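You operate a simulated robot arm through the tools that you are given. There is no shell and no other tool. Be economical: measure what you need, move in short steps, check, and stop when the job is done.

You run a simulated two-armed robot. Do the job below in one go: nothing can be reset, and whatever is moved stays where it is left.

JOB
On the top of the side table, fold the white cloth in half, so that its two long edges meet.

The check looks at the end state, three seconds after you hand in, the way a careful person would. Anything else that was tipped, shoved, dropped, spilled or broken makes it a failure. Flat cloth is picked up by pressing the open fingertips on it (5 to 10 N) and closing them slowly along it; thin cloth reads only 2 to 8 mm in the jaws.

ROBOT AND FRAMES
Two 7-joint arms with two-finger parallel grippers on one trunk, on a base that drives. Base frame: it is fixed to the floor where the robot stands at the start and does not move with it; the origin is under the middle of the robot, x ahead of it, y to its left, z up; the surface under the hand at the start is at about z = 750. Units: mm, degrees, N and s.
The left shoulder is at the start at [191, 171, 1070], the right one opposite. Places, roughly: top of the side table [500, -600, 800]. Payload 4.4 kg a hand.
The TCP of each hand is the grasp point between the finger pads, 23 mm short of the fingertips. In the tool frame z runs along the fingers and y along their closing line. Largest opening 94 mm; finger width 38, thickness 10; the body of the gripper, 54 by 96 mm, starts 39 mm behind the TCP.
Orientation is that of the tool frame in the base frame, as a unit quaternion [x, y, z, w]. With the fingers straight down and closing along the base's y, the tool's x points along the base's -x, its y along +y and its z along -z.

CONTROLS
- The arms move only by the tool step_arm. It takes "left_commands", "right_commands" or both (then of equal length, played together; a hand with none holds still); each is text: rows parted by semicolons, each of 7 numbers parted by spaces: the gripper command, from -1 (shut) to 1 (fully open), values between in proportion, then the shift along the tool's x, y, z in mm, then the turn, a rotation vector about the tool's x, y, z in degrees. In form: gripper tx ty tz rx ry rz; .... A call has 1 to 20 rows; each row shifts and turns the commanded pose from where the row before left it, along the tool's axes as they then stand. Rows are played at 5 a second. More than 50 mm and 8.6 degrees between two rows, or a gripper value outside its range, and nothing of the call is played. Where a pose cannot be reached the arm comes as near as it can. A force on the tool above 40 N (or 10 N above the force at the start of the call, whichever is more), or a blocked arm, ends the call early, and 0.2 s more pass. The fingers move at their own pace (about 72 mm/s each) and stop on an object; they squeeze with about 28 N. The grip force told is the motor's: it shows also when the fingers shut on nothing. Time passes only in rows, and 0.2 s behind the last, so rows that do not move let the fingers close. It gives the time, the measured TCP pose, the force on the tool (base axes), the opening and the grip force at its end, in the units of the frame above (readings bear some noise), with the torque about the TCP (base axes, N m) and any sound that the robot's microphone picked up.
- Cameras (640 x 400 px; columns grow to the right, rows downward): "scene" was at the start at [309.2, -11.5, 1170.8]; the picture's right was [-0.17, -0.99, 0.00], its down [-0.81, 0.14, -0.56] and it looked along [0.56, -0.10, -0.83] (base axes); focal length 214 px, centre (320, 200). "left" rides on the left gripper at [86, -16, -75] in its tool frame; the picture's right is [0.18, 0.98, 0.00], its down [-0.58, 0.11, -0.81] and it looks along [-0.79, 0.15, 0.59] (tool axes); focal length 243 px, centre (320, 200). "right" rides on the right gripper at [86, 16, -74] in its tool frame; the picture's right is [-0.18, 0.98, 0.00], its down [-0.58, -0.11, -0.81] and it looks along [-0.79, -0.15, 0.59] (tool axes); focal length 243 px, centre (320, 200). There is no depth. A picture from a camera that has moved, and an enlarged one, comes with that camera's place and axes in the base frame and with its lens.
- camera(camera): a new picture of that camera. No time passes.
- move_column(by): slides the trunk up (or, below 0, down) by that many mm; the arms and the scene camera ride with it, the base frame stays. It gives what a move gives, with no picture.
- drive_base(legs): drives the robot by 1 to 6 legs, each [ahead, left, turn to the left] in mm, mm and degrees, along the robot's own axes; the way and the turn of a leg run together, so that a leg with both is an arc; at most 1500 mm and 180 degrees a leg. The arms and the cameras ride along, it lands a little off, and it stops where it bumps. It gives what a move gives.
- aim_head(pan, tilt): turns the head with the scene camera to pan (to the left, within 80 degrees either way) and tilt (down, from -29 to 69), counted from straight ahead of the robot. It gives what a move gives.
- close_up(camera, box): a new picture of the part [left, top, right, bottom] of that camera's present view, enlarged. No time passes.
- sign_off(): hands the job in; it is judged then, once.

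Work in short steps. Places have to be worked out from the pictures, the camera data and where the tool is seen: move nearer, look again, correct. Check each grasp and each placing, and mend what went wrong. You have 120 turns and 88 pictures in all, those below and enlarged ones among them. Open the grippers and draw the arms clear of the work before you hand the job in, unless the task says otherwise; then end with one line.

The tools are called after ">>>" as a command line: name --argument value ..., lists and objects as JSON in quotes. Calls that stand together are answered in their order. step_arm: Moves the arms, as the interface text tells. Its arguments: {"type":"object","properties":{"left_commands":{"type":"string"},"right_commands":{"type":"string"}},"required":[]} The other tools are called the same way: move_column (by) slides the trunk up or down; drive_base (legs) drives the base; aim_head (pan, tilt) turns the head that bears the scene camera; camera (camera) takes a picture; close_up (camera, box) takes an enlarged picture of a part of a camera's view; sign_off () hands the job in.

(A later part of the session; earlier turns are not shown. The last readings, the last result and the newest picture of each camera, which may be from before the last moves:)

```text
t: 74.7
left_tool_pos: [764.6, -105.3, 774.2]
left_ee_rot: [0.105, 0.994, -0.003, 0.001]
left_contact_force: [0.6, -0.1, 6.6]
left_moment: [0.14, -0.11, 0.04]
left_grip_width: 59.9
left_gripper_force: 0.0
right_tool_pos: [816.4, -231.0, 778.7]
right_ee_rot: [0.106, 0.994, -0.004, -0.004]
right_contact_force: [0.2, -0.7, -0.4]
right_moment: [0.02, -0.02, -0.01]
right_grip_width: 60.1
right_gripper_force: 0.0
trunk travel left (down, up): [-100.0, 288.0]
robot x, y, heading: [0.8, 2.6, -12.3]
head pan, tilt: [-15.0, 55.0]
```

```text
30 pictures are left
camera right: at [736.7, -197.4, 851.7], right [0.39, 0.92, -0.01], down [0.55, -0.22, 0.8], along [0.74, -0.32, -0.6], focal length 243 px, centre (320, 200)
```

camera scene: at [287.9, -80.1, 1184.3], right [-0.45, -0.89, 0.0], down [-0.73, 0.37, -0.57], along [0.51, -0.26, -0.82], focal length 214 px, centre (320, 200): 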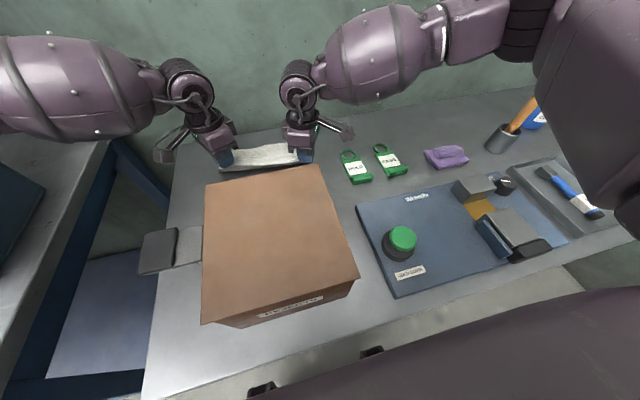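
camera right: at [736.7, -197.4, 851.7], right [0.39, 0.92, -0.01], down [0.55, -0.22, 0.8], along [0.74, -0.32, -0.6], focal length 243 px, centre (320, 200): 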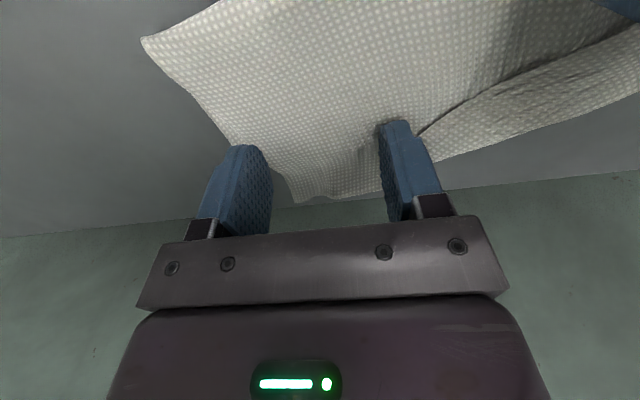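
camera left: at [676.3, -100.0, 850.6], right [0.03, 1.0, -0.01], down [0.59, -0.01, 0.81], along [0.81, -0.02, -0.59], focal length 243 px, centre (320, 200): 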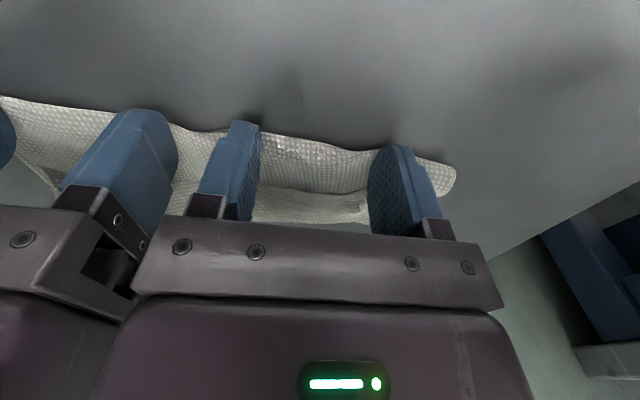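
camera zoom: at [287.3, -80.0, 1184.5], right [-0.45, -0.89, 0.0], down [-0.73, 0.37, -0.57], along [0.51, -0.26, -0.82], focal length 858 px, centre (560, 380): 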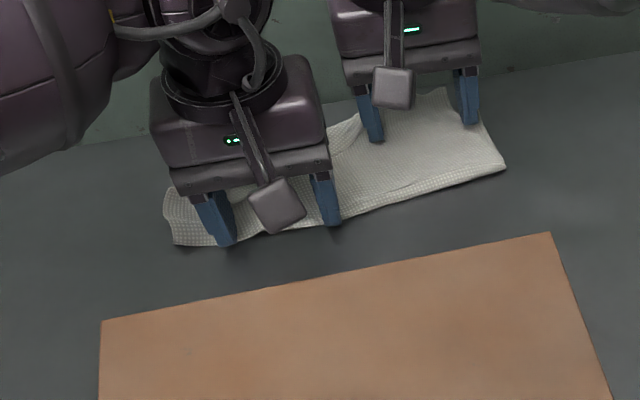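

It worked: the right half of the flap flipped out flat. Now I anchor with the right hand near the fold, then sweep with the left.

>>> step_arm --left_commands "0.28 0 0 0 0 0 0; 0.28 0 0 0 0 0 0; 0.28 0 0 0 0 0 0; 0.28 0 0 0 0 0 0; 0.28 0 0 0 0 0 0; 0.28 0 0 0 0 0 0; 0.28 0 0 0 0 0 0" --right_commands "0.28 0 0 -20 0 0 0; 0.28 27 0 0 0 0 0; 0.28 28 0 0 0 0 0; 0.28 0 0 10 0 0 0; 0.28 0 0 10 0 0 0; 0.28 0 0 2.5 0 0 0; 0.28 0 0 0 0 0 0"

```text
t: 76.3
left_tool_pos: [763.3, -104.0, 775.6]
left_ee_rot: [0.105, 0.994, -0.004, 0.001]
left_contact_force: [0.2, -0.2, 5.6]
left_moment: [0.17, -0.09, -0.05]
left_grip_width: 60.2
left_gripper_force: 0.1
right_tool_pos: [763.2, -220.0, 775.6]
right_ee_rot: [0.106, 0.994, -0.005, -0.005]
right_contact_force: [-0.2, 0.8, 1.5]
right_moment: [0.0, 0.01, 0.01]
right_grip_width: 59.9
right_gripper_force: 0.0
trunk travel left (down, up): [-100.0, 288.0]
robot x, y, heading: [3.1, -2.1, -12.2]
head pan, tilt: [-15.0, 55.0]
```

>>> step_arm --right_commands "0.28 0 0 0.6 0 0 0; 0.28 0 0 0 0 0 0; 0.28 0 0 0 0 0 0; 0.28 0 0 0 0 0 0; 0.28 0 0 0 0 0 0; 0.28 0 0 0 0 0 0; 0.28 0 0 0 0 0 0; 0.28 0 0 0 0 0 0; 0.28 0 0 0 0 0 0; 0.28 0 0 0 0 0 0; 0.28 0 0 0 0 0 0; 0.28 0 0 0 0 0 0; 0.28 0 0 0 0 0 0; 0.28 0 0 0 0 0 0; 0.28 0 0 0 0 0 0" --left_commands "0.28 0 0 0 0 0 0; 0.28 0 0 -9 0 0 0; 0.28 -8 0 0 0 0 0; 0.28 0 0 7 0 0 0; 0.28 -7 0 0 0 0 0; 0.28 -7 0 0 0 0 0; 0.28 -7 0 0 0 0 0; 0.28 -7 0 0 0 0 0; 0.28 -7 0 0 0 0 0; 0.28 -7 0 0 0 0 0; 0.28 -7 0 0 0 0 0; 0.28 -7 0 0 0 0 0; 0.28 -7 0 0 0 0 0; 0.28 -5 0 0 0 0 0; 0.28 0 0 0 0 0 0"

>>> close_up --camera "scene" --box '[180, 110, 340, 200]'

>>> camera --camera "left"

```text
t: 79.5
left_tool_pos: [837.3, -120.0, 777.9]
left_ee_rot: [0.106, 0.994, -0.005, 0.0]
left_contact_force: [0.7, -0.4, -0.4]
left_moment: [0.03, 0.01, -0.01]
left_grip_width: 60.0
left_gripper_force: 0.0
right_tool_pos: [763.0, -219.6, 775.4]
right_ee_rot: [0.106, 0.994, -0.005, -0.005]
right_contact_force: [1.6, 0.0, 11.0]
right_moment: [0.22, -0.15, -0.02]
right_grip_width: 59.8
right_gripper_force: 0.2
trunk travel left (down, up): [-100.0, 288.0]
robot x, y, heading: [4.7, 2.2, -11.9]
head pan, tilt: [-15.0, 55.0]
```

```text
4.00 times, centred on (260, 155) of scene
camera zoom: at [287.0, -79.8, 1184.6], right [-0.45, -0.89, 0.0], down [-0.73, 0.37, -0.57], along [0.51, -0.26, -0.82], focal length 858 px, centre (560, 380)
```

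zoom: 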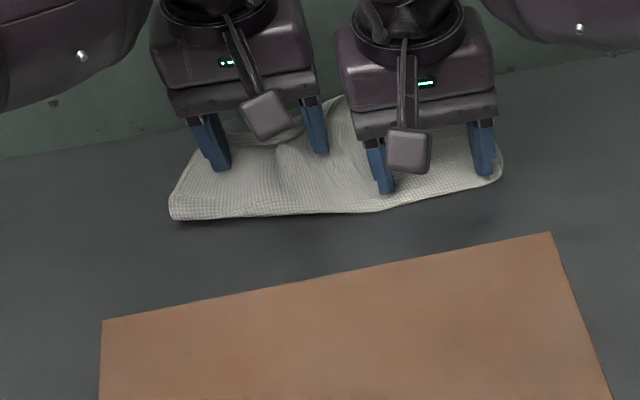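

```text
28 pictures are left
camera left: at [749.9, -116.5, 851.4], right [0.03, 1.0, -0.01], down [0.59, -0.01, 0.81], along [0.81, -0.03, -0.59], focal length 243 px, centre (320, 200)
```

left: 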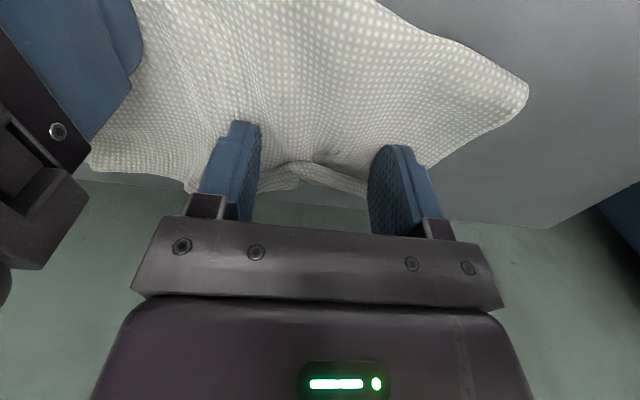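

The left part flipped too. I raise both hands straight up and back a bit to view the result.

>>> step_arm --left_commands "0.28 0 0 -20 0 0 0; 0.28 10 0 -40 0 0 0; 0.28 20 20 -45 0 0 0; 0.28 20 30 -45 0 0 0; 0.28 0 30 -45 0 0 0; 0.28 0 0 0 0 0 0" --right_commands "0.28 0 0 -20 0 0 0; 0.28 0 0 -40 0 0 0; 0.28 0 -20 -45 0 0 0; 0.28 0 -30 -45 0 0 0; 0.28 0 -30 -45 0 0 0; 0.28 0 0 0 0 0 0"

>>> close_up --camera "scene" --box '[180, 110, 340, 200]'

>>> close_up --camera "right" --box '[260, 0, 640, 180]'

```text
refused: row 3 steps farther than a row can; nothing moved
```

```text
4.00 times, centred on (260, 155) of scene
camera zoom: at [287.0, -79.8, 1184.6], right [-0.45, -0.89, 0.0], down [-0.73, 0.37, -0.57], along [0.51, -0.26, -0.82], focal length 858 px, centre (560, 380)
```

zoom: 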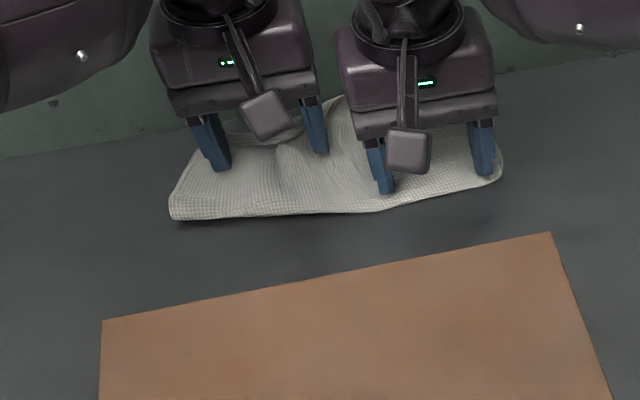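

```text
1.68 times, centred on (450, 90) of right
camera zoom: at [682.8, -185.2, 849.2], right [0.39, 0.92, -0.01], down [0.55, -0.22, 0.8], along [0.74, -0.32, -0.6], focal length 409 px, centre (101, 385)
```

zoom: 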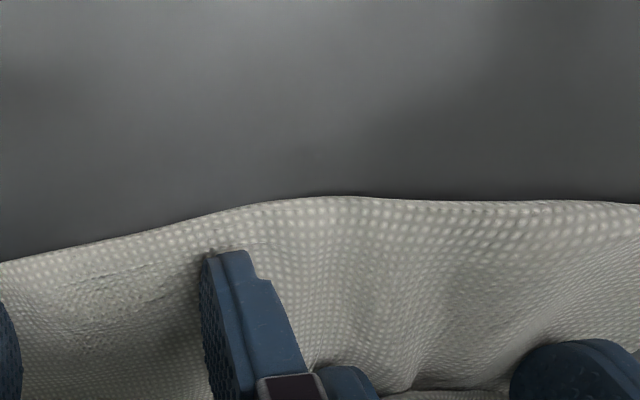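

One row was too long; I repeat with shorter rows (26 pictures left, so I'll be sparing).

>>> step_arm --left_commands "0.28 0 0 -20 0 0 0; 0.28 10 0 -40 0 0 0; 0.28 15 15 -40 0 0 0; 0.28 15 20 -40 0 0 0; 0.28 0 30 -35 0 0 0; 0.28 0 30 -35 0 0 0; 0.28 0 0 0 0 0 0" --right_commands "0.28 0 0 -20 0 0 0; 0.28 0 0 -40 0 0 0; 0.28 0 -20 -40 0 0 0; 0.28 0 -25 -40 0 0 0; 0.28 0 -30 -35 0 0 0; 0.28 0 -30 -35 0 0 0; 0.28 0 0 0 0 0 0"

>>> close_up --camera "scene" --box '[180, 100, 340, 190]'

>>> camera --camera "left"

```text
t: 81.1
left_tool_pos: [817.7, -17.7, 982.2]
left_ee_rot: [0.105, 0.994, -0.003, -0.001]
left_contact_force: [0.1, 0.6, 0.1]
left_moment: [-0.01, 0.0, -0.01]
left_grip_width: 60.2
left_gripper_force: 0.0
right_tool_pos: [745.6, -320.7, 981.6]
right_ee_rot: [0.107, 0.994, -0.005, -0.006]
right_contact_force: [-0.4, -0.3, -0.6]
right_moment: [-0.01, 0.0, -0.04]
right_grip_width: 60.1
right_gripper_force: 0.0
trunk travel left (down, up): [-100.0, 288.0]
robot x, y, heading: [-0.8, -1.4, -12.2]
head pan, tilt: [-15.0, 55.0]
```

```text
4.00 times, centred on (260, 145) of scene
camera zoom: at [289.1, -80.3, 1183.5], right [-0.45, -0.89, 0.0], down [-0.73, 0.37, -0.57], along [0.51, -0.26, -0.82], focal length 858 px, centre (560, 420)
```

zoom: 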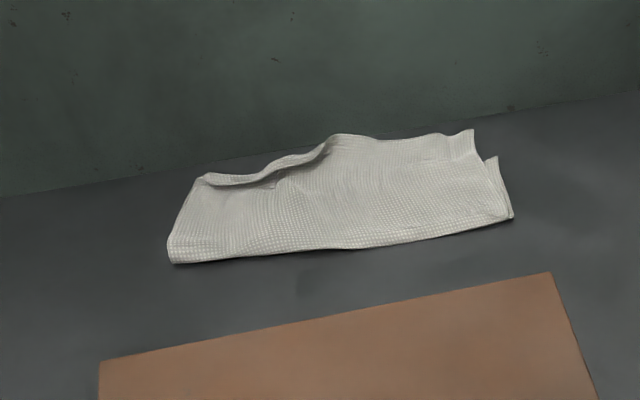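

```text
24 pictures are left
camera left: at [730.5, -15.0, 1057.5], right [0.03, 1.0, -0.01], down [0.59, -0.01, 0.8], along [0.8, -0.02, -0.59], focal length 243 px, centre (320, 200)
```

left: 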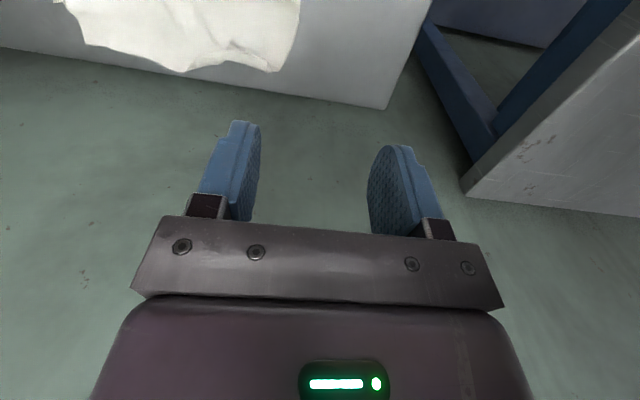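

Much better, but the cloth's far edge is now right at the table's back edge. The top layer also overshoots the bottom, and a flap remains at left. First I press both hands on it and drag the cloth back toward the robot.

>>> step_arm --left_commands "0.28 -2.4 -19 38 0 0 0; 0.28 -2.4 -19 38 0 0 0; 0.28 -2.4 -19 38 0 0 0; 0.28 -2.4 -19 38 0 0 0; 0.28 -2.4 -19 38 0 0 0; 0.28 0 0 6 0 0 0; 0.28 0 0 6 0 0 0; 0.28 0 0 3 0 0 0; 0.28 0 0 0 0 0 0" --right_commands "0.28 -3.8 20 38 0 0 0; 0.28 -3.8 20 38 0 0 0; 0.28 -3.8 20 38 0 0 0; 0.28 -3.8 20 38 0 0 0; 0.28 -3.8 20 38 0 0 0; 0.28 0 0 6 0 0 0; 0.28 0 0 6 0 0 0; 0.28 0 0 3 0 0 0; 0.28 0 0 0 0 0 0"

```text
t: 83.1
left_tool_pos: [811.4, -112.3, 781.5]
left_ee_rot: [0.105, 0.994, -0.004, 0.0]
left_contact_force: [-0.2, -0.7, 0.4]
left_moment: [-0.01, -0.02, -0.01]
left_grip_width: 60.1
left_gripper_force: 0.0
right_tool_pos: [781.2, -228.9, 779.5]
right_ee_rot: [0.106, 0.994, -0.005, -0.005]
right_contact_force: [0.6, 0.5, 0.0]
right_moment: [0.01, 0.01, -0.01]
right_grip_width: 60.4
right_gripper_force: 0.0
trunk travel left (down, up): [-100.0, 288.0]
robot x, y, heading: [-1.1, -0.6, -12.1]
head pan, tilt: [-15.0, 55.0]
```

>>> step_arm --left_commands "0.28 0 0 3 0 0 0; 0.28 0 0 2 0 0 0; 0.28 6 0 0 0 0 0; 0.28 6 0 0 0 0 0; 0.28 6 0 0 0 0 0; 0.28 6 0 0 0 0 0; 0.28 6 0 0 0 0 0; 0.28 6 0 0 0 0 0; 0.28 6 0 0 0 0 0; 0.28 6 0 0 0 0 0; 0.28 0 0 0 0 0 0" --right_commands "0.28 0 0 2 0 0 0; 0.28 0 0 1.5 0 0 0; 0.28 6 0 0 0 0 0; 0.28 6 0 0 0 0 0; 0.28 6 0 0 0 0 0; 0.28 6 0 0 0 0 0; 0.28 6 0 0 0 0 0; 0.28 6 0 0 0 0 0; 0.28 6 0 0 0 0 0; 0.28 6 0 0 0 0 0; 0.28 0 0 0 0 0 0"

>>> close_up --camera "scene" --box '[180, 100, 340, 190]'

```text
t: 85.5
left_tool_pos: [764.5, -104.0, 777.7]
left_ee_rot: [0.105, 0.994, -0.004, -0.001]
left_contact_force: [0.0, 0.1, -0.6]
left_moment: [0.02, 0.01, -0.01]
left_grip_width: 60.0
left_gripper_force: 0.1
right_tool_pos: [735.8, -218.0, 776.6]
right_ee_rot: [0.107, 0.994, -0.005, -0.006]
right_contact_force: [0.3, -0.6, 0.2]
right_moment: [-0.01, -0.01, -0.02]
right_grip_width: 60.1
right_gripper_force: 0.1
trunk travel left (down, up): [-100.0, 288.0]
robot x, y, heading: [1.6, -2.4, -12.1]
head pan, tilt: [-15.0, 55.0]
```

```text
4.00 times, centred on (260, 145) of scene
camera zoom: at [287.9, -80.1, 1184.3], right [-0.45, -0.89, 0.0], down [-0.73, 0.37, -0.57], along [0.51, -0.26, -0.82], focal length 858 px, centre (560, 420)
```

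zoom: 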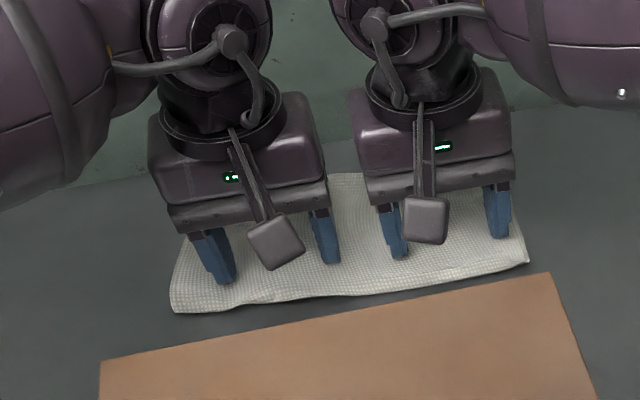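

Cloth dragged back safely. Now I anchor with the right hand and sweep the left hand fully past the remaining lip.

>>> step_arm --right_commands "0.28 0 0 1 0 0 0; 0.28 0 0 0.5 0 0 0; 0.28 0 0 0 0 0 0; 0.28 0 0 0 0 0 0; 0.28 0 0 0 0 0 0; 0.28 0 0 0 0 0 0; 0.28 0 0 0 0 0 0; 0.28 0 0 0 0 0 0; 0.28 0 0 0 0 0 0; 0.28 0 0 0 0 0 0; 0.28 0 0 0 0 0 0; 0.28 0 0 0 0 0 0; 0.28 0 0 0 0 0 0; 0.28 0 0 0 0 0 0" --left_commands "0.28 0 0 0 0 0 0; 0.28 0 0 0 0 0 0; 0.28 -7 0 0 0 0 0; 0.28 -7 0 0 0 0 0; 0.28 -7 0 0 0 0 0; 0.28 -7 0 0 0 0 0; 0.28 -7 0 0 0 0 0; 0.28 -7 0 0 0 0 0; 0.28 -7 0 0 0 0 0; 0.28 -7 0 0 0 0 0; 0.28 -7 0 0 0 0 0; 0.28 -7 0 0 0 0 0; 0.28 -7 0 0 0 0 0; 0.28 0 0 0 0 0 0"

>>> camera --camera "left"

```text
t: 88.5
left_tool_pos: [839.7, -119.3, 776.1]
left_ee_rot: [0.105, 0.994, -0.004, 0.0]
left_contact_force: [-0.3, 0.1, 0.5]
left_moment: [0.01, 0.03, 0.01]
left_grip_width: 60.1
left_gripper_force: 0.2
right_tool_pos: [734.3, -217.4, 775.7]
right_ee_rot: [0.107, 0.994, -0.005, -0.005]
right_contact_force: [1.5, -0.5, 7.1]
right_moment: [0.14, -0.17, -0.04]
right_grip_width: 60.0
right_gripper_force: 0.2
trunk travel left (down, up): [-100.0, 288.0]
robot x, y, heading: [-0.4, -3.0, -11.9]
head pan, tilt: [-15.0, 55.0]
```

```text
22 pictures are left
camera left: at [752.0, -116.9, 851.4], right [0.03, 1.0, -0.01], down [0.59, -0.01, 0.81], along [0.81, -0.03, -0.59], focal length 243 px, centre (320, 200)
```

left: 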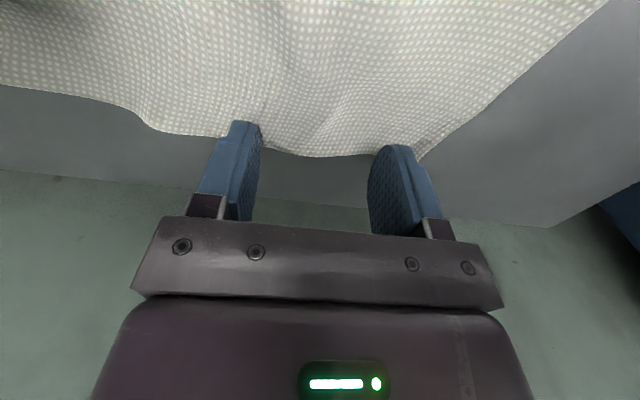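

The left lip is flat now. I lift both hands and inspect.

>>> step_arm --left_commands "0.28 0 0 -20 0 0 0; 0.28 10 0 -40 0 0 0; 0.28 15 15 -40 0 0 0; 0.28 15 20 -40 0 0 0; 0.28 10 30 -35 0 0 0; 0.28 10 30 -35 0 0 0; 0.28 0 0 0 0 0 0" --right_commands "0.28 0 0 -20 0 0 0; 0.28 0 0 -40 0 0 0; 0.28 0 -20 -40 0 0 0; 0.28 0 -25 -40 0 0 0; 0.28 0 -30 -35 0 0 0; 0.28 0 -30 -35 0 0 0; 0.28 0 0 0 0 0 0"

>>> close_up --camera "scene" --box '[180, 100, 340, 190]'

>>> camera --camera "right"

```text
t: 90.1
left_tool_pos: [800.4, -13.4, 981.8]
left_ee_rot: [0.106, 0.994, -0.004, -0.001]
left_contact_force: [0.7, -1.0, -1.0]
left_moment: [0.02, 0.04, -0.02]
left_grip_width: 60.1
left_gripper_force: 0.1
right_tool_pos: [715.0, -320.4, 983.3]
right_ee_rot: [0.105, 0.994, -0.005, -0.007]
right_contact_force: [0.3, -0.4, -1.2]
right_moment: [0.03, 0.0, 0.0]
right_grip_width: 60.0
right_gripper_force: 0.1
trunk travel left (down, up): [-100.0, 288.0]
robot x, y, heading: [1.3, 0.2, -12.1]
head pan, tilt: [-15.0, 55.0]
```

```text
4.00 times, centred on (260, 145) of scene
camera zoom: at [289.2, -80.4, 1183.5], right [-0.45, -0.89, 0.0], down [-0.73, 0.37, -0.57], along [0.51, -0.26, -0.82], focal length 858 px, centre (560, 420)
```

zoom: 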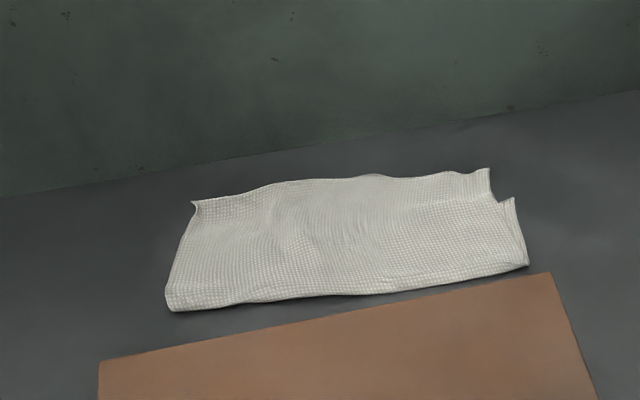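

```text
20 pictures are left
camera right: at [634.9, -286.6, 1057.2], right [0.39, 0.92, -0.01], down [0.56, -0.22, 0.8], along [0.73, -0.32, -0.6], focal length 243 px, centre (320, 200)
```

right: 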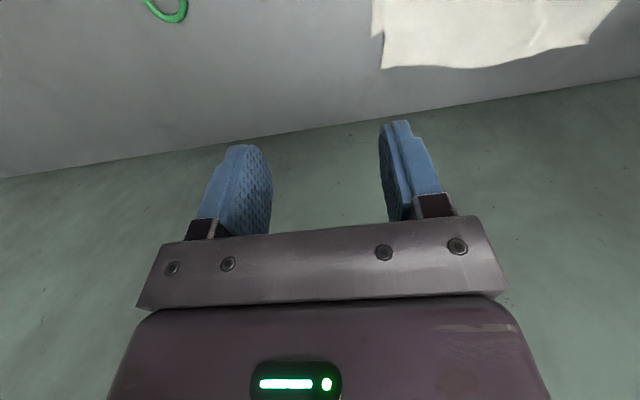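

The fold is clean now, but the fold line is off centre: the top layer overshoots by about 40 mm at the right and 20 mm at the left. I'll pinch the single-layer overhang near both top corners, lift, move it back onto the bottom edge, and press the fold flat.

>>> step_arm --left_commands "-0.45 -10.4 -10 33 0 0 0; -0.45 -10.4 -10 33 0 0 0; -0.45 -10.4 -10 33 0 0 0; -0.45 -10.4 -10 33 0 0 0; -0.45 -10.4 -10 33 0 0 0; -0.45 -10 -10 25 0 0 0; -0.45 0 0 0 0 0 0" --right_commands "-0.45 -8.2 13.3 33 0 0 0; -0.45 -8.2 13.3 33 0 0 0; -0.45 -8.2 13.3 33 0 0 0; -0.45 -8.2 13.3 33 0 0 0; -0.45 -8.2 13.3 33 0 0 0; -0.45 -8 13 25 0 0 0; -0.45 0 0 0 0 0 0"

>>> camera --camera "left"

>>> camera --camera "right"

```text
t: 91.7
left_tool_pos: [849.0, -86.9, 798.9]
left_ee_rot: [0.106, 0.994, -0.004, 0.0]
left_contact_force: [0.0, -1.0, 1.3]
left_moment: [-0.01, 0.03, -0.02]
left_grip_width: 26.0
left_gripper_force: 0.1
right_tool_pos: [776.5, -254.0, 794.7]
right_ee_rot: [0.106, 0.994, -0.004, -0.004]
right_contact_force: [-0.4, 0.4, -0.4]
right_moment: [0.0, 0.01, 0.0]
right_grip_width: 25.9
right_gripper_force: 0.0
trunk travel left (down, up): [-100.0, 288.0]
robot x, y, heading: [-3.8, -2.5, -12.2]
head pan, tilt: [-15.0, 55.0]
```

```text
19 pictures are left
camera left: at [761.2, -83.7, 872.7], right [0.03, 1.0, -0.01], down [0.59, -0.01, 0.81], along [0.81, -0.03, -0.59], focal length 243 px, centre (320, 200)
```

left: 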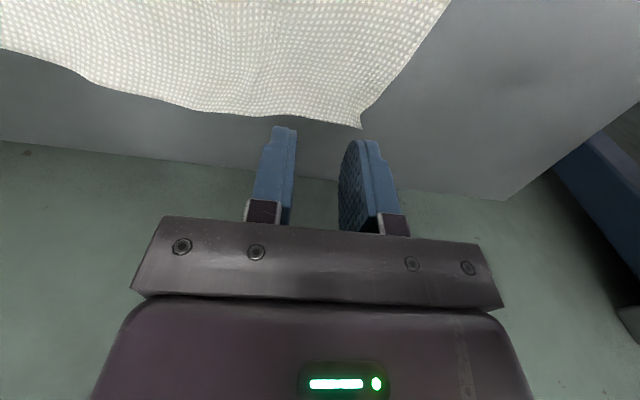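

```text
18 pictures are left
camera right: at [696.6, -220.1, 868.8], right [0.39, 0.92, -0.01], down [0.55, -0.22, 0.8], along [0.74, -0.32, -0.6], focal length 243 px, centre (320, 200)
```

right: 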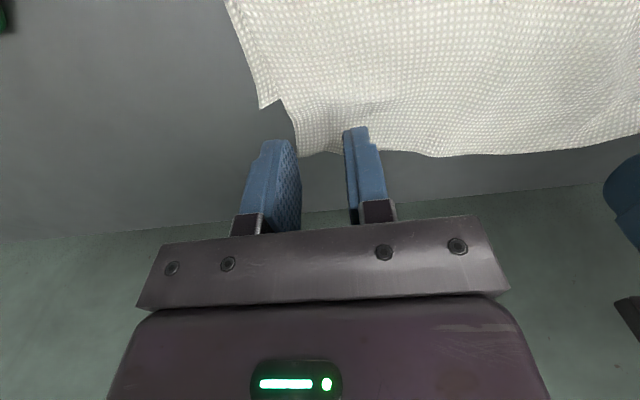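

Corner estimates match (top corners at n≈832 and 850). I fine-tune and descend to contact.

>>> step_arm --left_commands "-0.45 4 0 8 0 0 0; -0.45 0 0 8 0 0 0; -0.45 0 0 6.5 0 0 0; -0.45 0 0 1 0 0 0; -0.45 0 0 0 0 0 0" --right_commands "-0.45 0 6 7 0 0 0; -0.45 0 0 6 0 0 0; -0.45 0 0 5.5 0 0 0; -0.45 0 0 1 0 0 0; -0.45 0 0 0 0 0 0"

```text
t: 92.9
left_tool_pos: [845.4, -84.2, 773.9]
left_ee_rot: [0.106, 0.994, -0.004, 0.002]
left_contact_force: [0.8, 0.1, 6.5]
left_moment: [0.07, 0.04, -0.01]
left_grip_width: 26.1
left_gripper_force: 0.0
right_tool_pos: [777.5, -248.1, 776.3]
right_ee_rot: [0.106, 0.994, -0.004, -0.005]
right_contact_force: [0.8, 0.3, 0.7]
right_moment: [0.0, 0.0, -0.02]
right_grip_width: 25.9
right_gripper_force: 0.0
trunk travel left (down, up): [-100.0, 288.0]
robot x, y, heading: [-1.1, 3.0, -12.1]
head pan, tilt: [-15.0, 55.0]
```

Left is in contact at 6.5 N; the right needs about 1.7 mm more. Then I close both slowly.

>>> step_arm --left_commands "-0.45 0 0 0 0 0 0; -0.45 0 0 0 0 0 0; -0.5 0 0 0 0 0 0; -0.55 0 0 0 0 0 0; -0.59 0 0 0 0 0 0; -0.63 0 0 0 0 0 0; -0.67 0 0 0 0 0 0; -0.71 0 0 0 0 0 0; -0.75 0 0 0 0 0 0; -0.79 0 0 0 0 0 0; -0.83 0 0 0 0 0 0; -0.87 0 0 0 0 0 0; -0.91 0 0 0 0 0 0; -0.95 0 0 0 0 0 0; -1 0 0 0 0 0 0; -1 0 0 0 0 0 0; -1 0 0 0 0 0 0" --right_commands "-0.45 0 0 1 0 0 0; -0.45 0 0 0.8 0 0 0; -0.5 0 0 0 0 0 0; -0.55 0 0 0 0 0 0; -0.59 0 0 0 0 0 0; -0.63 0 0 0 0 0 0; -0.67 0 0 0 0 0 0; -0.71 0 0 0 0 0 0; -0.75 0 0 0 0 0 0; -0.79 0 0 0 0 0 0; -0.83 0 0 0 0 0 0; -0.87 0 0 0 0 0 0; -0.91 0 0 0 0 0 0; -0.95 0 0 0 0 0 0; -1 0 0 0 0 0 0; -1 0 0 0 0 0 0; -1 0 0 0 0 0 0"

```text
t: 96.5
left_tool_pos: [843.8, -84.8, 774.4]
left_ee_rot: [0.105, 0.994, -0.004, 0.001]
left_contact_force: [-2.6, -10.4, 3.3]
left_moment: [-0.25, 0.1, 0.18]
left_grip_width: 2.3
left_gripper_force: 28.1
right_tool_pos: [778.2, -246.2, 773.7]
right_ee_rot: [0.106, 0.994, -0.005, -0.005]
right_contact_force: [3.4, 11.2, 13.3]
right_moment: [0.29, -0.15, -0.02]
right_grip_width: 2.6
right_gripper_force: 28.0
trunk travel left (down, up): [-100.0, 288.0]
robot x, y, heading: [1.1, -1.6, -12.0]
head pan, tilt: [-15.0, 55.0]
```

Both caught (2.3 and 2.6 mm). I lift 20 mm while easing the tension, then shift back: right 37 mm, left 24 mm.

>>> step_arm --left_commands "-1 0 -4 -10 0 0 0; -1 0 -1 -10 0 0 0; -1 6 0 0 0 0 0; -1 6 0 0 0 0 0; -1 6 0 0 0 0 0; -1 6 0 0 0 0 0; -1 0 0 0 0 0 0" --right_commands "-1 0 4 -10 0 0 0; -1 0 1 -10 0 0 0; -1 9.2 0 0 0 0 0; -1 9.2 0 0 0 0 0; -1 9.2 0 0 0 0 0; -1 9.2 0 0 0 0 0; -1 0 0 0 0 0 0"

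>>> camera --camera "right"

>>> camera --camera "left"

```text
t: 98.1
left_tool_pos: [820.9, -84.2, 792.7]
left_ee_rot: [0.106, 0.994, -0.004, 0.0]
left_contact_force: [0.2, -0.6, -0.3]
left_moment: [0.0, -0.02, -0.01]
left_grip_width: 2.0
left_gripper_force: 28.3
right_tool_pos: [742.8, -235.5, 793.6]
right_ee_rot: [0.106, 0.994, -0.004, -0.005]
right_contact_force: [0.4, -0.7, 0.0]
right_moment: [0.03, -0.01, 0.01]
right_grip_width: 2.5
right_gripper_force: 27.6
trunk travel left (down, up): [-100.0, 288.0]
robot x, y, heading: [0.7, -0.2, -12.3]
head pan, tilt: [-15.0, 55.0]
```

```text
17 pictures are left
camera right: at [663.1, -201.4, 868.1], right [0.39, 0.92, -0.01], down [0.55, -0.22, 0.8], along [0.74, -0.32, -0.6], focal length 243 px, centre (320, 200)
```

right: 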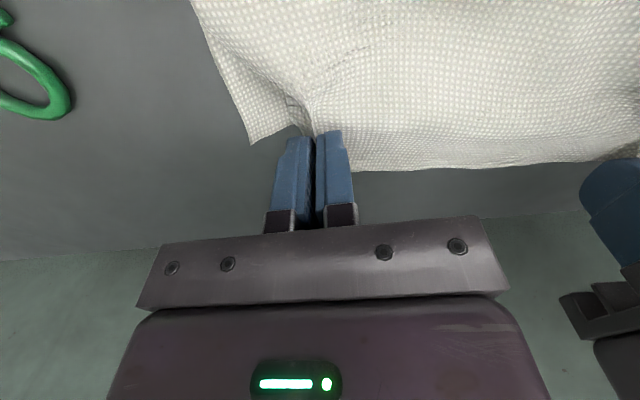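

```text
16 pictures are left
camera left: at [732.8, -82.6, 867.2], right [0.03, 1.0, -0.01], down [0.59, -0.01, 0.81], along [0.81, -0.02, -0.59], focal length 243 px, centre (320, 200)
```

left: 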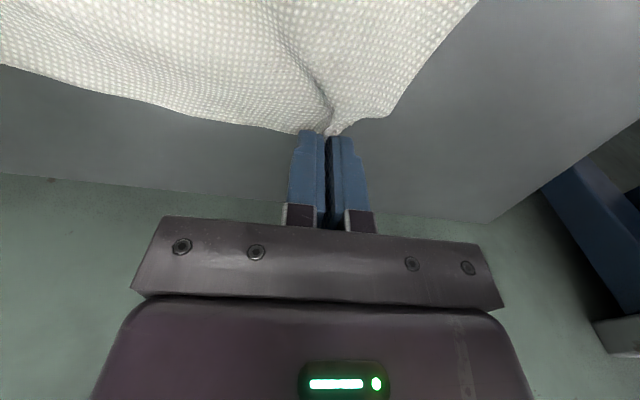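

Nearly there: the right edge needs about 10 mm more and the left about 4 mm. I shift, lower and release.

>>> step_arm --left_commands "-1 4 0 0 0 0 0; -1 0 0 0 0 0 0; -1 0 0 8 0 0 0; -1 0 0 6 0 0 0; -0.9 0 0 0 0 0 0; -0.8 0 0 0 0 0 0; -0.65 0 0 0 0 0 0; -0.5 0 0 -4 0 0 0; -0.5 0 0 -20 0 0 0; -0.5 0 0 -40 0 0 0; -0.5 10 20 -40 0 0 0; -0.5 10 30 -36 0 0 0; -0.5 0 30 -36 0 0 0; -0.5 0 0 0 0 0 0" --right_commands "-1 6 0 0 0 0 0; -1 5 0 0 0 0 0; -1 0 0 8 0 0 0; -1 0 0 6 0 0 0; -0.9 0 0 0 0 0 0; -0.8 0 0 0 0 0 0; -0.65 0 0 0 0 0 0; -0.5 0 0 -4 0 0 0; -0.5 0 0 -20 0 0 0; -0.5 0 0 -40 0 0 0; -0.5 0 -20 -40 0 0 0; -0.5 0 -30 -36 0 0 0; -0.5 0 -30 -36 0 0 0; -0.5 0 0 0 0 0 0"

>>> close_up --camera "scene" --box '[180, 100, 340, 190]'

```text
t: 101.1
left_tool_pos: [814.4, -0.3, 954.3]
left_ee_rot: [0.105, 0.994, -0.003, -0.001]
left_contact_force: [1.2, -0.4, -0.6]
left_moment: [0.0, 0.02, -0.03]
left_grip_width: 23.7
left_gripper_force: 0.1
right_tool_pos: [720.4, -311.6, 953.7]
right_ee_rot: [0.106, 0.994, -0.005, -0.007]
right_contact_force: [-0.1, -1.2, -0.3]
right_moment: [-0.04, -0.01, 0.02]
right_grip_width: 23.6
right_gripper_force: 0.1
trunk travel left (down, up): [-100.0, 288.0]
robot x, y, heading: [0.6, -1.5, -11.9]
head pan, tilt: [-15.0, 55.0]
```

```text
4.00 times, centred on (260, 145) of scene
camera zoom: at [289.2, -80.3, 1183.5], right [-0.45, -0.89, 0.0], down [-0.73, 0.37, -0.57], along [0.51, -0.26, -0.82], focal length 858 px, centre (560, 420)
```

zoom: 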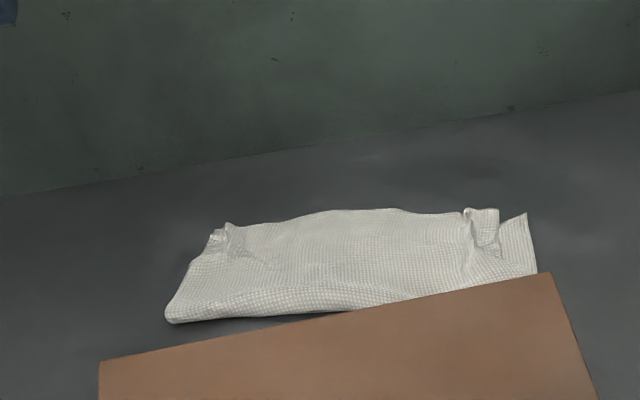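

The edges now nearly meet, with small pinch crumples at the corners. I check with both wrist cameras.

>>> close_up --camera "left" --box '[60, 0, 340, 140]'

>>> close_up --camera "right" --box '[330, 0, 640, 140]'

```text
2.29 times, centred on (200, 70) of left
camera zoom: at [728.0, 2.2, 1028.7], right [0.03, 1.0, -0.01], down [0.59, -0.01, 0.8], along [0.8, -0.02, -0.59], focal length 555 px, centre (594, 497)
```

zoom: 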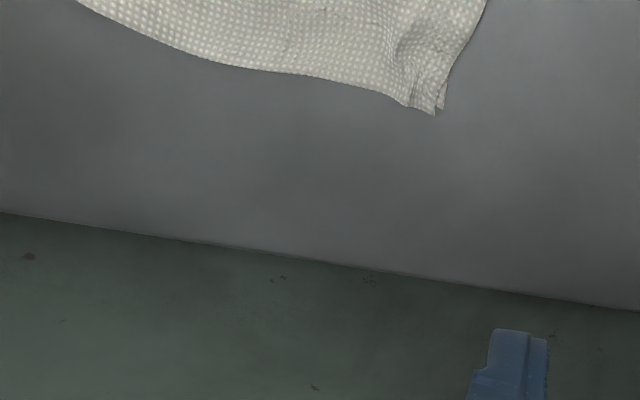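

```text
2.06 times, centred on (485, 70) of right
camera zoom: at [640.1, -277.1, 1028.7], right [0.39, 0.92, -0.01], down [0.56, -0.22, 0.8], along [0.73, -0.32, -0.6], focal length 501 px, centre (-21, 468)
```

zoom: 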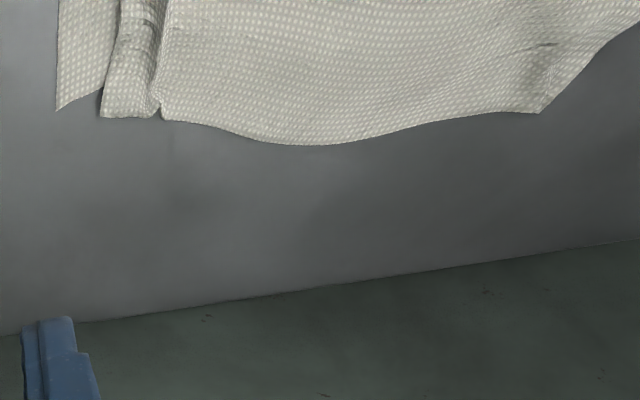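

Corners now meet almost exactly at the left and within about 20 mm at the right, where a pinch ridge remains. The middle of the top edge overshoots by about 15 mm. I pinch the middle overhang with the right hand, lift it slightly and shift it back.

>>> step_arm --right_commands "-0.5 -9.7 30.6 30 0 0 0; -0.5 -9.7 30.6 30 0 0 0; -0.5 -9.7 30.6 30 0 0 0; -0.5 -9.7 30.6 30 0 0 0; -0.5 -9.7 30.6 30 0 0 0; -0.5 0 0 15 0 0 0; -0.5 0 0 8 0 0 0; -0.5 0 0 0 0 0 0"

>>> camera --camera "right"

```text
t: 102.9
left_tool_pos: [815.8, -0.6, 955.7]
left_ee_rot: [0.106, 0.994, -0.003, 0.0]
left_contact_force: [1.1, 0.7, 0.3]
left_moment: [0.0, 0.01, -0.02]
left_grip_width: 23.0
left_gripper_force: 0.1
right_tool_pos: [795.5, -173.7, 781.9]
right_ee_rot: [0.106, 0.994, -0.004, -0.005]
right_contact_force: [0.1, -0.2, -0.2]
right_moment: [-0.01, 0.03, -0.02]
right_grip_width: 23.3
right_gripper_force: 0.1
trunk travel left (down, up): [-100.0, 288.0]
robot x, y, heading: [-0.7, -2.9, -12.1]
head pan, tilt: [-15.0, 55.0]
```

```text
12 pictures are left
camera right: at [715.1, -138.4, 856.1], right [0.39, 0.92, -0.01], down [0.55, -0.22, 0.8], along [0.74, -0.32, -0.6], focal length 243 px, centre (320, 200)
```

right: 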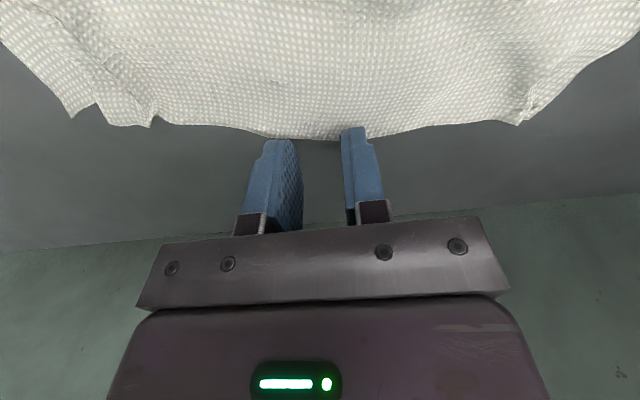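

The fingertips overlap the overhang by about 15 mm. I press and close.

>>> step_arm --right_commands "-0.5 2 0 4 0 0 0; -0.5 0 0 3 0 0 0; -0.5 0 0 0.7 0 0 0; -0.5 0 0 0.4 0 0 0; -0.53 0 0 0 0 0 0; -0.57 0 0 0 0 0 0; -0.61 0 0 0 0 0 0; -0.65 0 0 0 0 0 0; -0.69 0 0 0 0 0 0; -0.73 0 0 0 0 0 0; -0.77 0 0 0 0 0 0; -0.81 0 0 0 0 0 0; -0.85 0 0 0 0 0 0; -0.89 0 0 0 0 0 0; -0.93 0 0 0 0 0 0; -0.97 0 0 0 0 0 0; -1 0 0 0 0 0 0; -1 0 0 0 0 0 0"

```text
t: 106.7
left_tool_pos: [814.7, -0.2, 957.3]
left_ee_rot: [0.106, 0.994, -0.004, 0.001]
left_contact_force: [-0.3, -0.7, 0.3]
left_moment: [0.05, -0.03, 0.0]
left_grip_width: 23.9
left_gripper_force: 0.0
right_tool_pos: [793.4, -171.7, 775.4]
right_ee_rot: [0.107, 0.994, -0.005, -0.005]
right_contact_force: [0.7, 1.5, 10.9]
right_moment: [0.05, 0.0, 0.01]
right_grip_width: 2.1
right_gripper_force: 28.4
trunk travel left (down, up): [-100.0, 288.0]
robot x, y, heading: [2.5, -1.6, -12.1]
head pan, tilt: [-15.0, 55.0]
```

Caught (2.1 mm). I lift 8 mm, shift back 18 mm, lower, release, and raise.

>>> step_arm --right_commands "-1 0 0 -8 0 0 0; -1 6 0 0 0 0 0; -1 6 0 0 0 0 0; -1 6 0 0 0 0 0; -1 0 0 5 0 0 0; -0.9 0 0 0 0 0 0; -0.8 0 0 0 0 0 0; -0.65 0 0 0 0 0 0; -0.65 0 0 -4 0 0 0; -0.65 0 0 -20 0 0 0; -0.65 0 0 -40 0 0 0; -0.65 0 -20 -40 0 0 0; -0.65 0 -25 -40 0 0 0; -0.65 0 -30 -30 0 0 0; -0.65 0 -40 0 0 0 0; -0.65 0 0 0 0 0 0"

>>> close_up --camera "right" --box '[300, 0, 640, 140]'

```text
t: 110.1
left_tool_pos: [814.1, -0.5, 956.8]
left_ee_rot: [0.105, 0.995, -0.003, -0.001]
left_contact_force: [0.8, -0.9, 1.0]
left_moment: [0.01, -0.01, 0.03]
left_grip_width: 23.5
left_gripper_force: 0.1
right_tool_pos: [756.2, -277.3, 952.1]
right_ee_rot: [0.105, 0.994, -0.005, -0.005]
right_contact_force: [-1.0, -0.3, 0.3]
right_moment: [-0.02, 0.01, 0.01]
right_grip_width: 16.7
right_gripper_force: 0.1
trunk travel left (down, up): [-100.0, 288.0]
robot x, y, heading: [-0.9, -2.3, -12.0]
head pan, tilt: [-15.0, 55.0]
```

```text
1.88 times, centred on (470, 70) of right
camera zoom: at [675.1, -243.6, 1026.2], right [0.39, 0.92, -0.01], down [0.55, -0.22, 0.8], along [0.74, -0.32, -0.6], focal length 457 px, centre (38, 445)
```

zoom: 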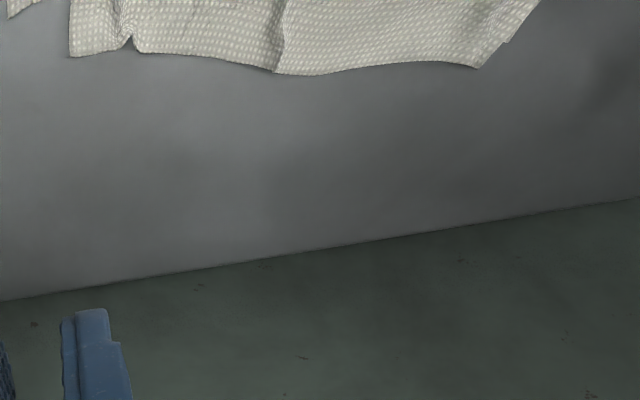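

>>> close_up --camera "scene" --box '[180, 110, 340, 200]'

```text
4.00 times, centred on (260, 155) of scene
camera zoom: at [287.9, -79.6, 1184.3], right [-0.45, -0.89, 0.0], down [-0.73, 0.37, -0.57], along [0.51, -0.26, -0.82], focal length 858 px, centre (560, 380)
```

zoom: 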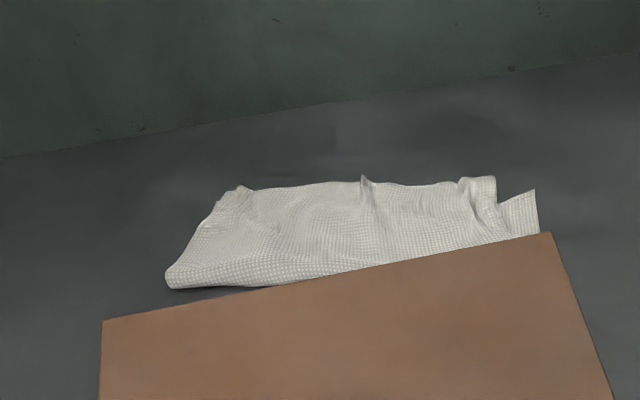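

Some bottom movement occurred: the right corner is still about 10 mm long and gathered. I'll press both corners lightly and pull the hands apart to stretch out the gathers.

>>> step_arm --left_commands "-0.65 1.2 -16.8 34 0 0 0; -0.65 1.2 -16.8 34 0 0 0; -0.65 1.2 -16.8 34 0 0 0; -0.65 1.2 -16.8 34 0 0 0; -0.65 1.2 -16.8 34 0 0 0; -0.65 0 0 5 0 0 0; -0.65 0 0 0 0 0 0" --right_commands "-0.65 8.4 3.8 33 0 0 0; -0.65 8.4 3.8 33 0 0 0; -0.65 8.4 3.8 33 0 0 0; -0.65 8.4 3.8 33 0 0 0; -0.65 8.4 3.8 33 0 0 0; -0.65 0 0 5 0 0 0; -0.65 0 0 0 0 0 0"

>>> camera --camera "right"

```text
t: 111.7
left_tool_pos: [790.2, -81.6, 779.2]
left_ee_rot: [0.106, 0.994, -0.004, 0.0]
left_contact_force: [0.4, -0.2, -0.6]
left_moment: [0.02, 0.01, 0.01]
left_grip_width: 16.4
left_gripper_force: 0.1
right_tool_pos: [713.0, -254.1, 780.7]
right_ee_rot: [0.106, 0.994, -0.004, -0.005]
right_contact_force: [0.3, 1.0, 0.1]
right_moment: [0.0, 0.02, -0.01]
right_grip_width: 16.6
right_gripper_force: 0.0
trunk travel left (down, up): [-100.0, 288.0]
robot x, y, heading: [1.9, -2.2, -12.2]
head pan, tilt: [-15.0, 55.0]
```

```text
9 pictures are left
camera right: at [633.6, -220.0, 854.8], right [0.39, 0.92, -0.01], down [0.55, -0.22, 0.8], along [0.74, -0.32, -0.6], focal length 243 px, centre (320, 200)
```

right: 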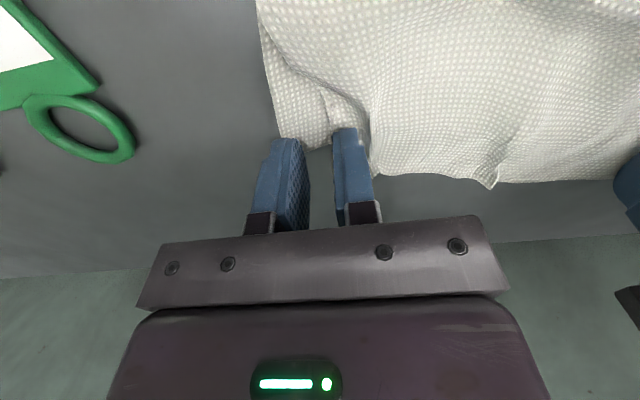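

I close the right fingers so they rest only on the top layer's corner tab, then press lightly on both sides.

>>> step_arm --left_commands "-1 0 0 0 0 0 0; -1 0 0 0 0 0 0; -1 0 0 2 0 0 0; -1 0 0 1 0 0 0; -1 0 0 0.5 0 0 0; -1 0 0 0 0 0 0" --right_commands "-1 0 0 -4 0 0 0; -1 -5 13 0 0 0 0; -1 0 0 6 0 0 0; -1 0 0 2 0 0 0; -1 0 0 1 0 0 0; -1 0 0 0 0 0 0"

```text
t: 113.1
left_tool_pos: [788.7, -82.8, 777.8]
left_ee_rot: [0.105, 0.994, -0.003, 0.001]
left_contact_force: [1.6, 0.2, 6.4]
left_moment: [0.03, -0.01, -0.02]
left_grip_width: 2.2
left_gripper_force: 28.3
right_tool_pos: [722.2, -241.3, 777.5]
right_ee_rot: [0.106, 0.994, -0.004, -0.005]
right_contact_force: [-0.5, -0.8, 0.2]
right_moment: [-0.02, 0.02, -0.02]
right_grip_width: 0.1
right_gripper_force: 28.2
trunk travel left (down, up): [-100.0, 288.0]
robot x, y, heading: [-1.1, 2.9, -12.0]
head pan, tilt: [-15.0, 55.0]
```

The left happens to hold its crumple and serves as an anchor. I press the right to light contact and drag outward and slightly back.

>>> step_arm --left_commands "-1 0 0 0 0 0 0; -1 0 0 0 0 0 0; -1 0 0 0 0 0 0; -1 0 0 0 0 0 0; -1 0 0 0 0 0 0; -1 0 0 0 0 0 0; -1 0 0 0 0 0 0; -1 0 0 0 0 0 0; -1 0 0 0 0 0 0" --right_commands "-1 0 0 1 0 0 0; -1 0 0 0.7 0 0 0; -1 1.5 -4 0 0 0 0; -1 1.5 -4 0 0 0 0; -1 1.5 -4 0 0 0 0; -1 1.5 -4 0 0 0 0; -1 1.5 -4 0 0 0 0; -1 1.5 -4 0 0 0 0; -1 0 0 0 0 0 0"

>>> camera --camera "right"

```text
t: 115.1
left_tool_pos: [789.4, -82.1, 776.4]
left_ee_rot: [0.106, 0.994, -0.003, 0.001]
left_contact_force: [2.8, -0.1, 11.2]
left_moment: [0.01, -0.03, 0.03]
left_grip_width: 2.0
left_gripper_force: 28.1
right_tool_pos: [707.2, -262.8, 775.3]
right_ee_rot: [0.106, 0.994, -0.005, -0.005]
right_contact_force: [0.4, -0.7, 1.0]
right_moment: [0.01, 0.02, 0.02]
right_grip_width: 0.1
right_gripper_force: 28.3
trunk travel left (down, up): [-100.0, 288.0]
robot x, y, heading: [1.0, 1.4, -11.9]
head pan, tilt: [-15.0, 55.0]
```

```text
8 pictures are left
camera right: at [626.9, -228.9, 849.9], right [0.39, 0.92, -0.01], down [0.55, -0.22, 0.8], along [0.74, -0.32, -0.6], focal length 243 px, centre (320, 200)
```

right: 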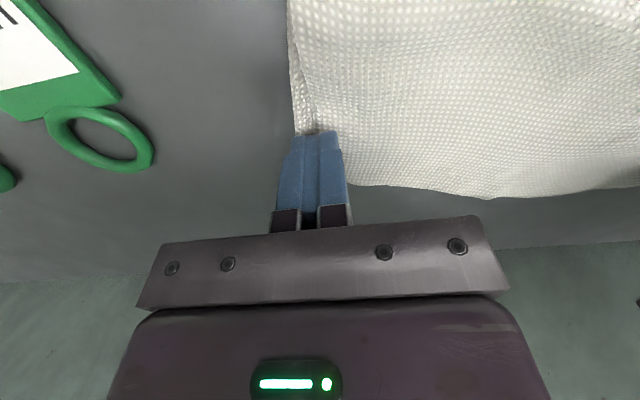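

The gathers smoothed out and the right corner nearly coincides. With the right anchoring, I release the left, close it in the air, and smooth the left corner outward the same way.

>>> step_arm --left_commands "-1 0 0 -1.5 0 0 0; -0.9 0 0 0 0 0 0; -0.8 0 0 0 0 0 0; -0.7 0 0 0 0 0 0; -0.7 0 0 -20 0 0 0; -1 0 0 0 0 0 0; -1 0 0 0 0 0 0; -1 0 0 12 0 0 0; -1 0 0 8 0 0 0; -1 0 0 0.5 0 0 0; -1 0 3 0 0 0 0; -1 0 3 0 0 0 0; -1 0 3 0 0 0 0; -1 0 3 0 0 0 0; -1 0 0 0 0 0 0" --right_commands "-1 0 0 0.8 0 0 0; -1 0 0 0 0 0 0; -1 0 0 0 0 0 0; -1 0 0 0 0 0 0; -1 0 0 0 0 0 0; -1 0 0 0 0 0 0; -1 0 0 0 0 0 0; -1 0 0 0 0 0 0; -1 0 0 0 0 0 0; -1 0 0 0 0 0 0; -1 0 0 0 0 0 0; -1 0 0 0 0 0 0; -1 0 0 0 0 0 0; -1 0 0 0 0 0 0; -1 0 0 0 0 0 0"

>>> camera --camera "left"

```text
t: 118.3
left_tool_pos: [791.0, -70.9, 778.0]
left_ee_rot: [0.105, 0.994, -0.004, 0.001]
left_contact_force: [0.0, 0.0, 0.1]
left_moment: [0.0, -0.03, 0.02]
left_grip_width: 0.0
left_gripper_force: 28.0
right_tool_pos: [708.4, -262.7, 775.5]
right_ee_rot: [0.106, 0.994, -0.004, -0.005]
right_contact_force: [0.4, 1.1, 9.9]
right_moment: [0.06, -0.01, 0.01]
right_grip_width: 0.0
right_gripper_force: 27.8
trunk travel left (down, up): [-100.0, 288.0]
robot x, y, heading: [0.8, -2.7, -12.2]
head pan, tilt: [-15.0, 55.0]
```

```text
7 pictures are left
camera left: at [704.1, -67.5, 852.0], right [0.03, 1.0, -0.01], down [0.59, -0.01, 0.81], along [0.81, -0.03, -0.59], focal length 243 px, centre (320, 200)
```

left: 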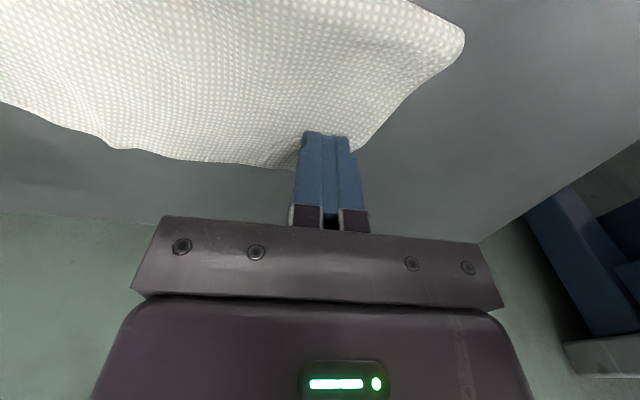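

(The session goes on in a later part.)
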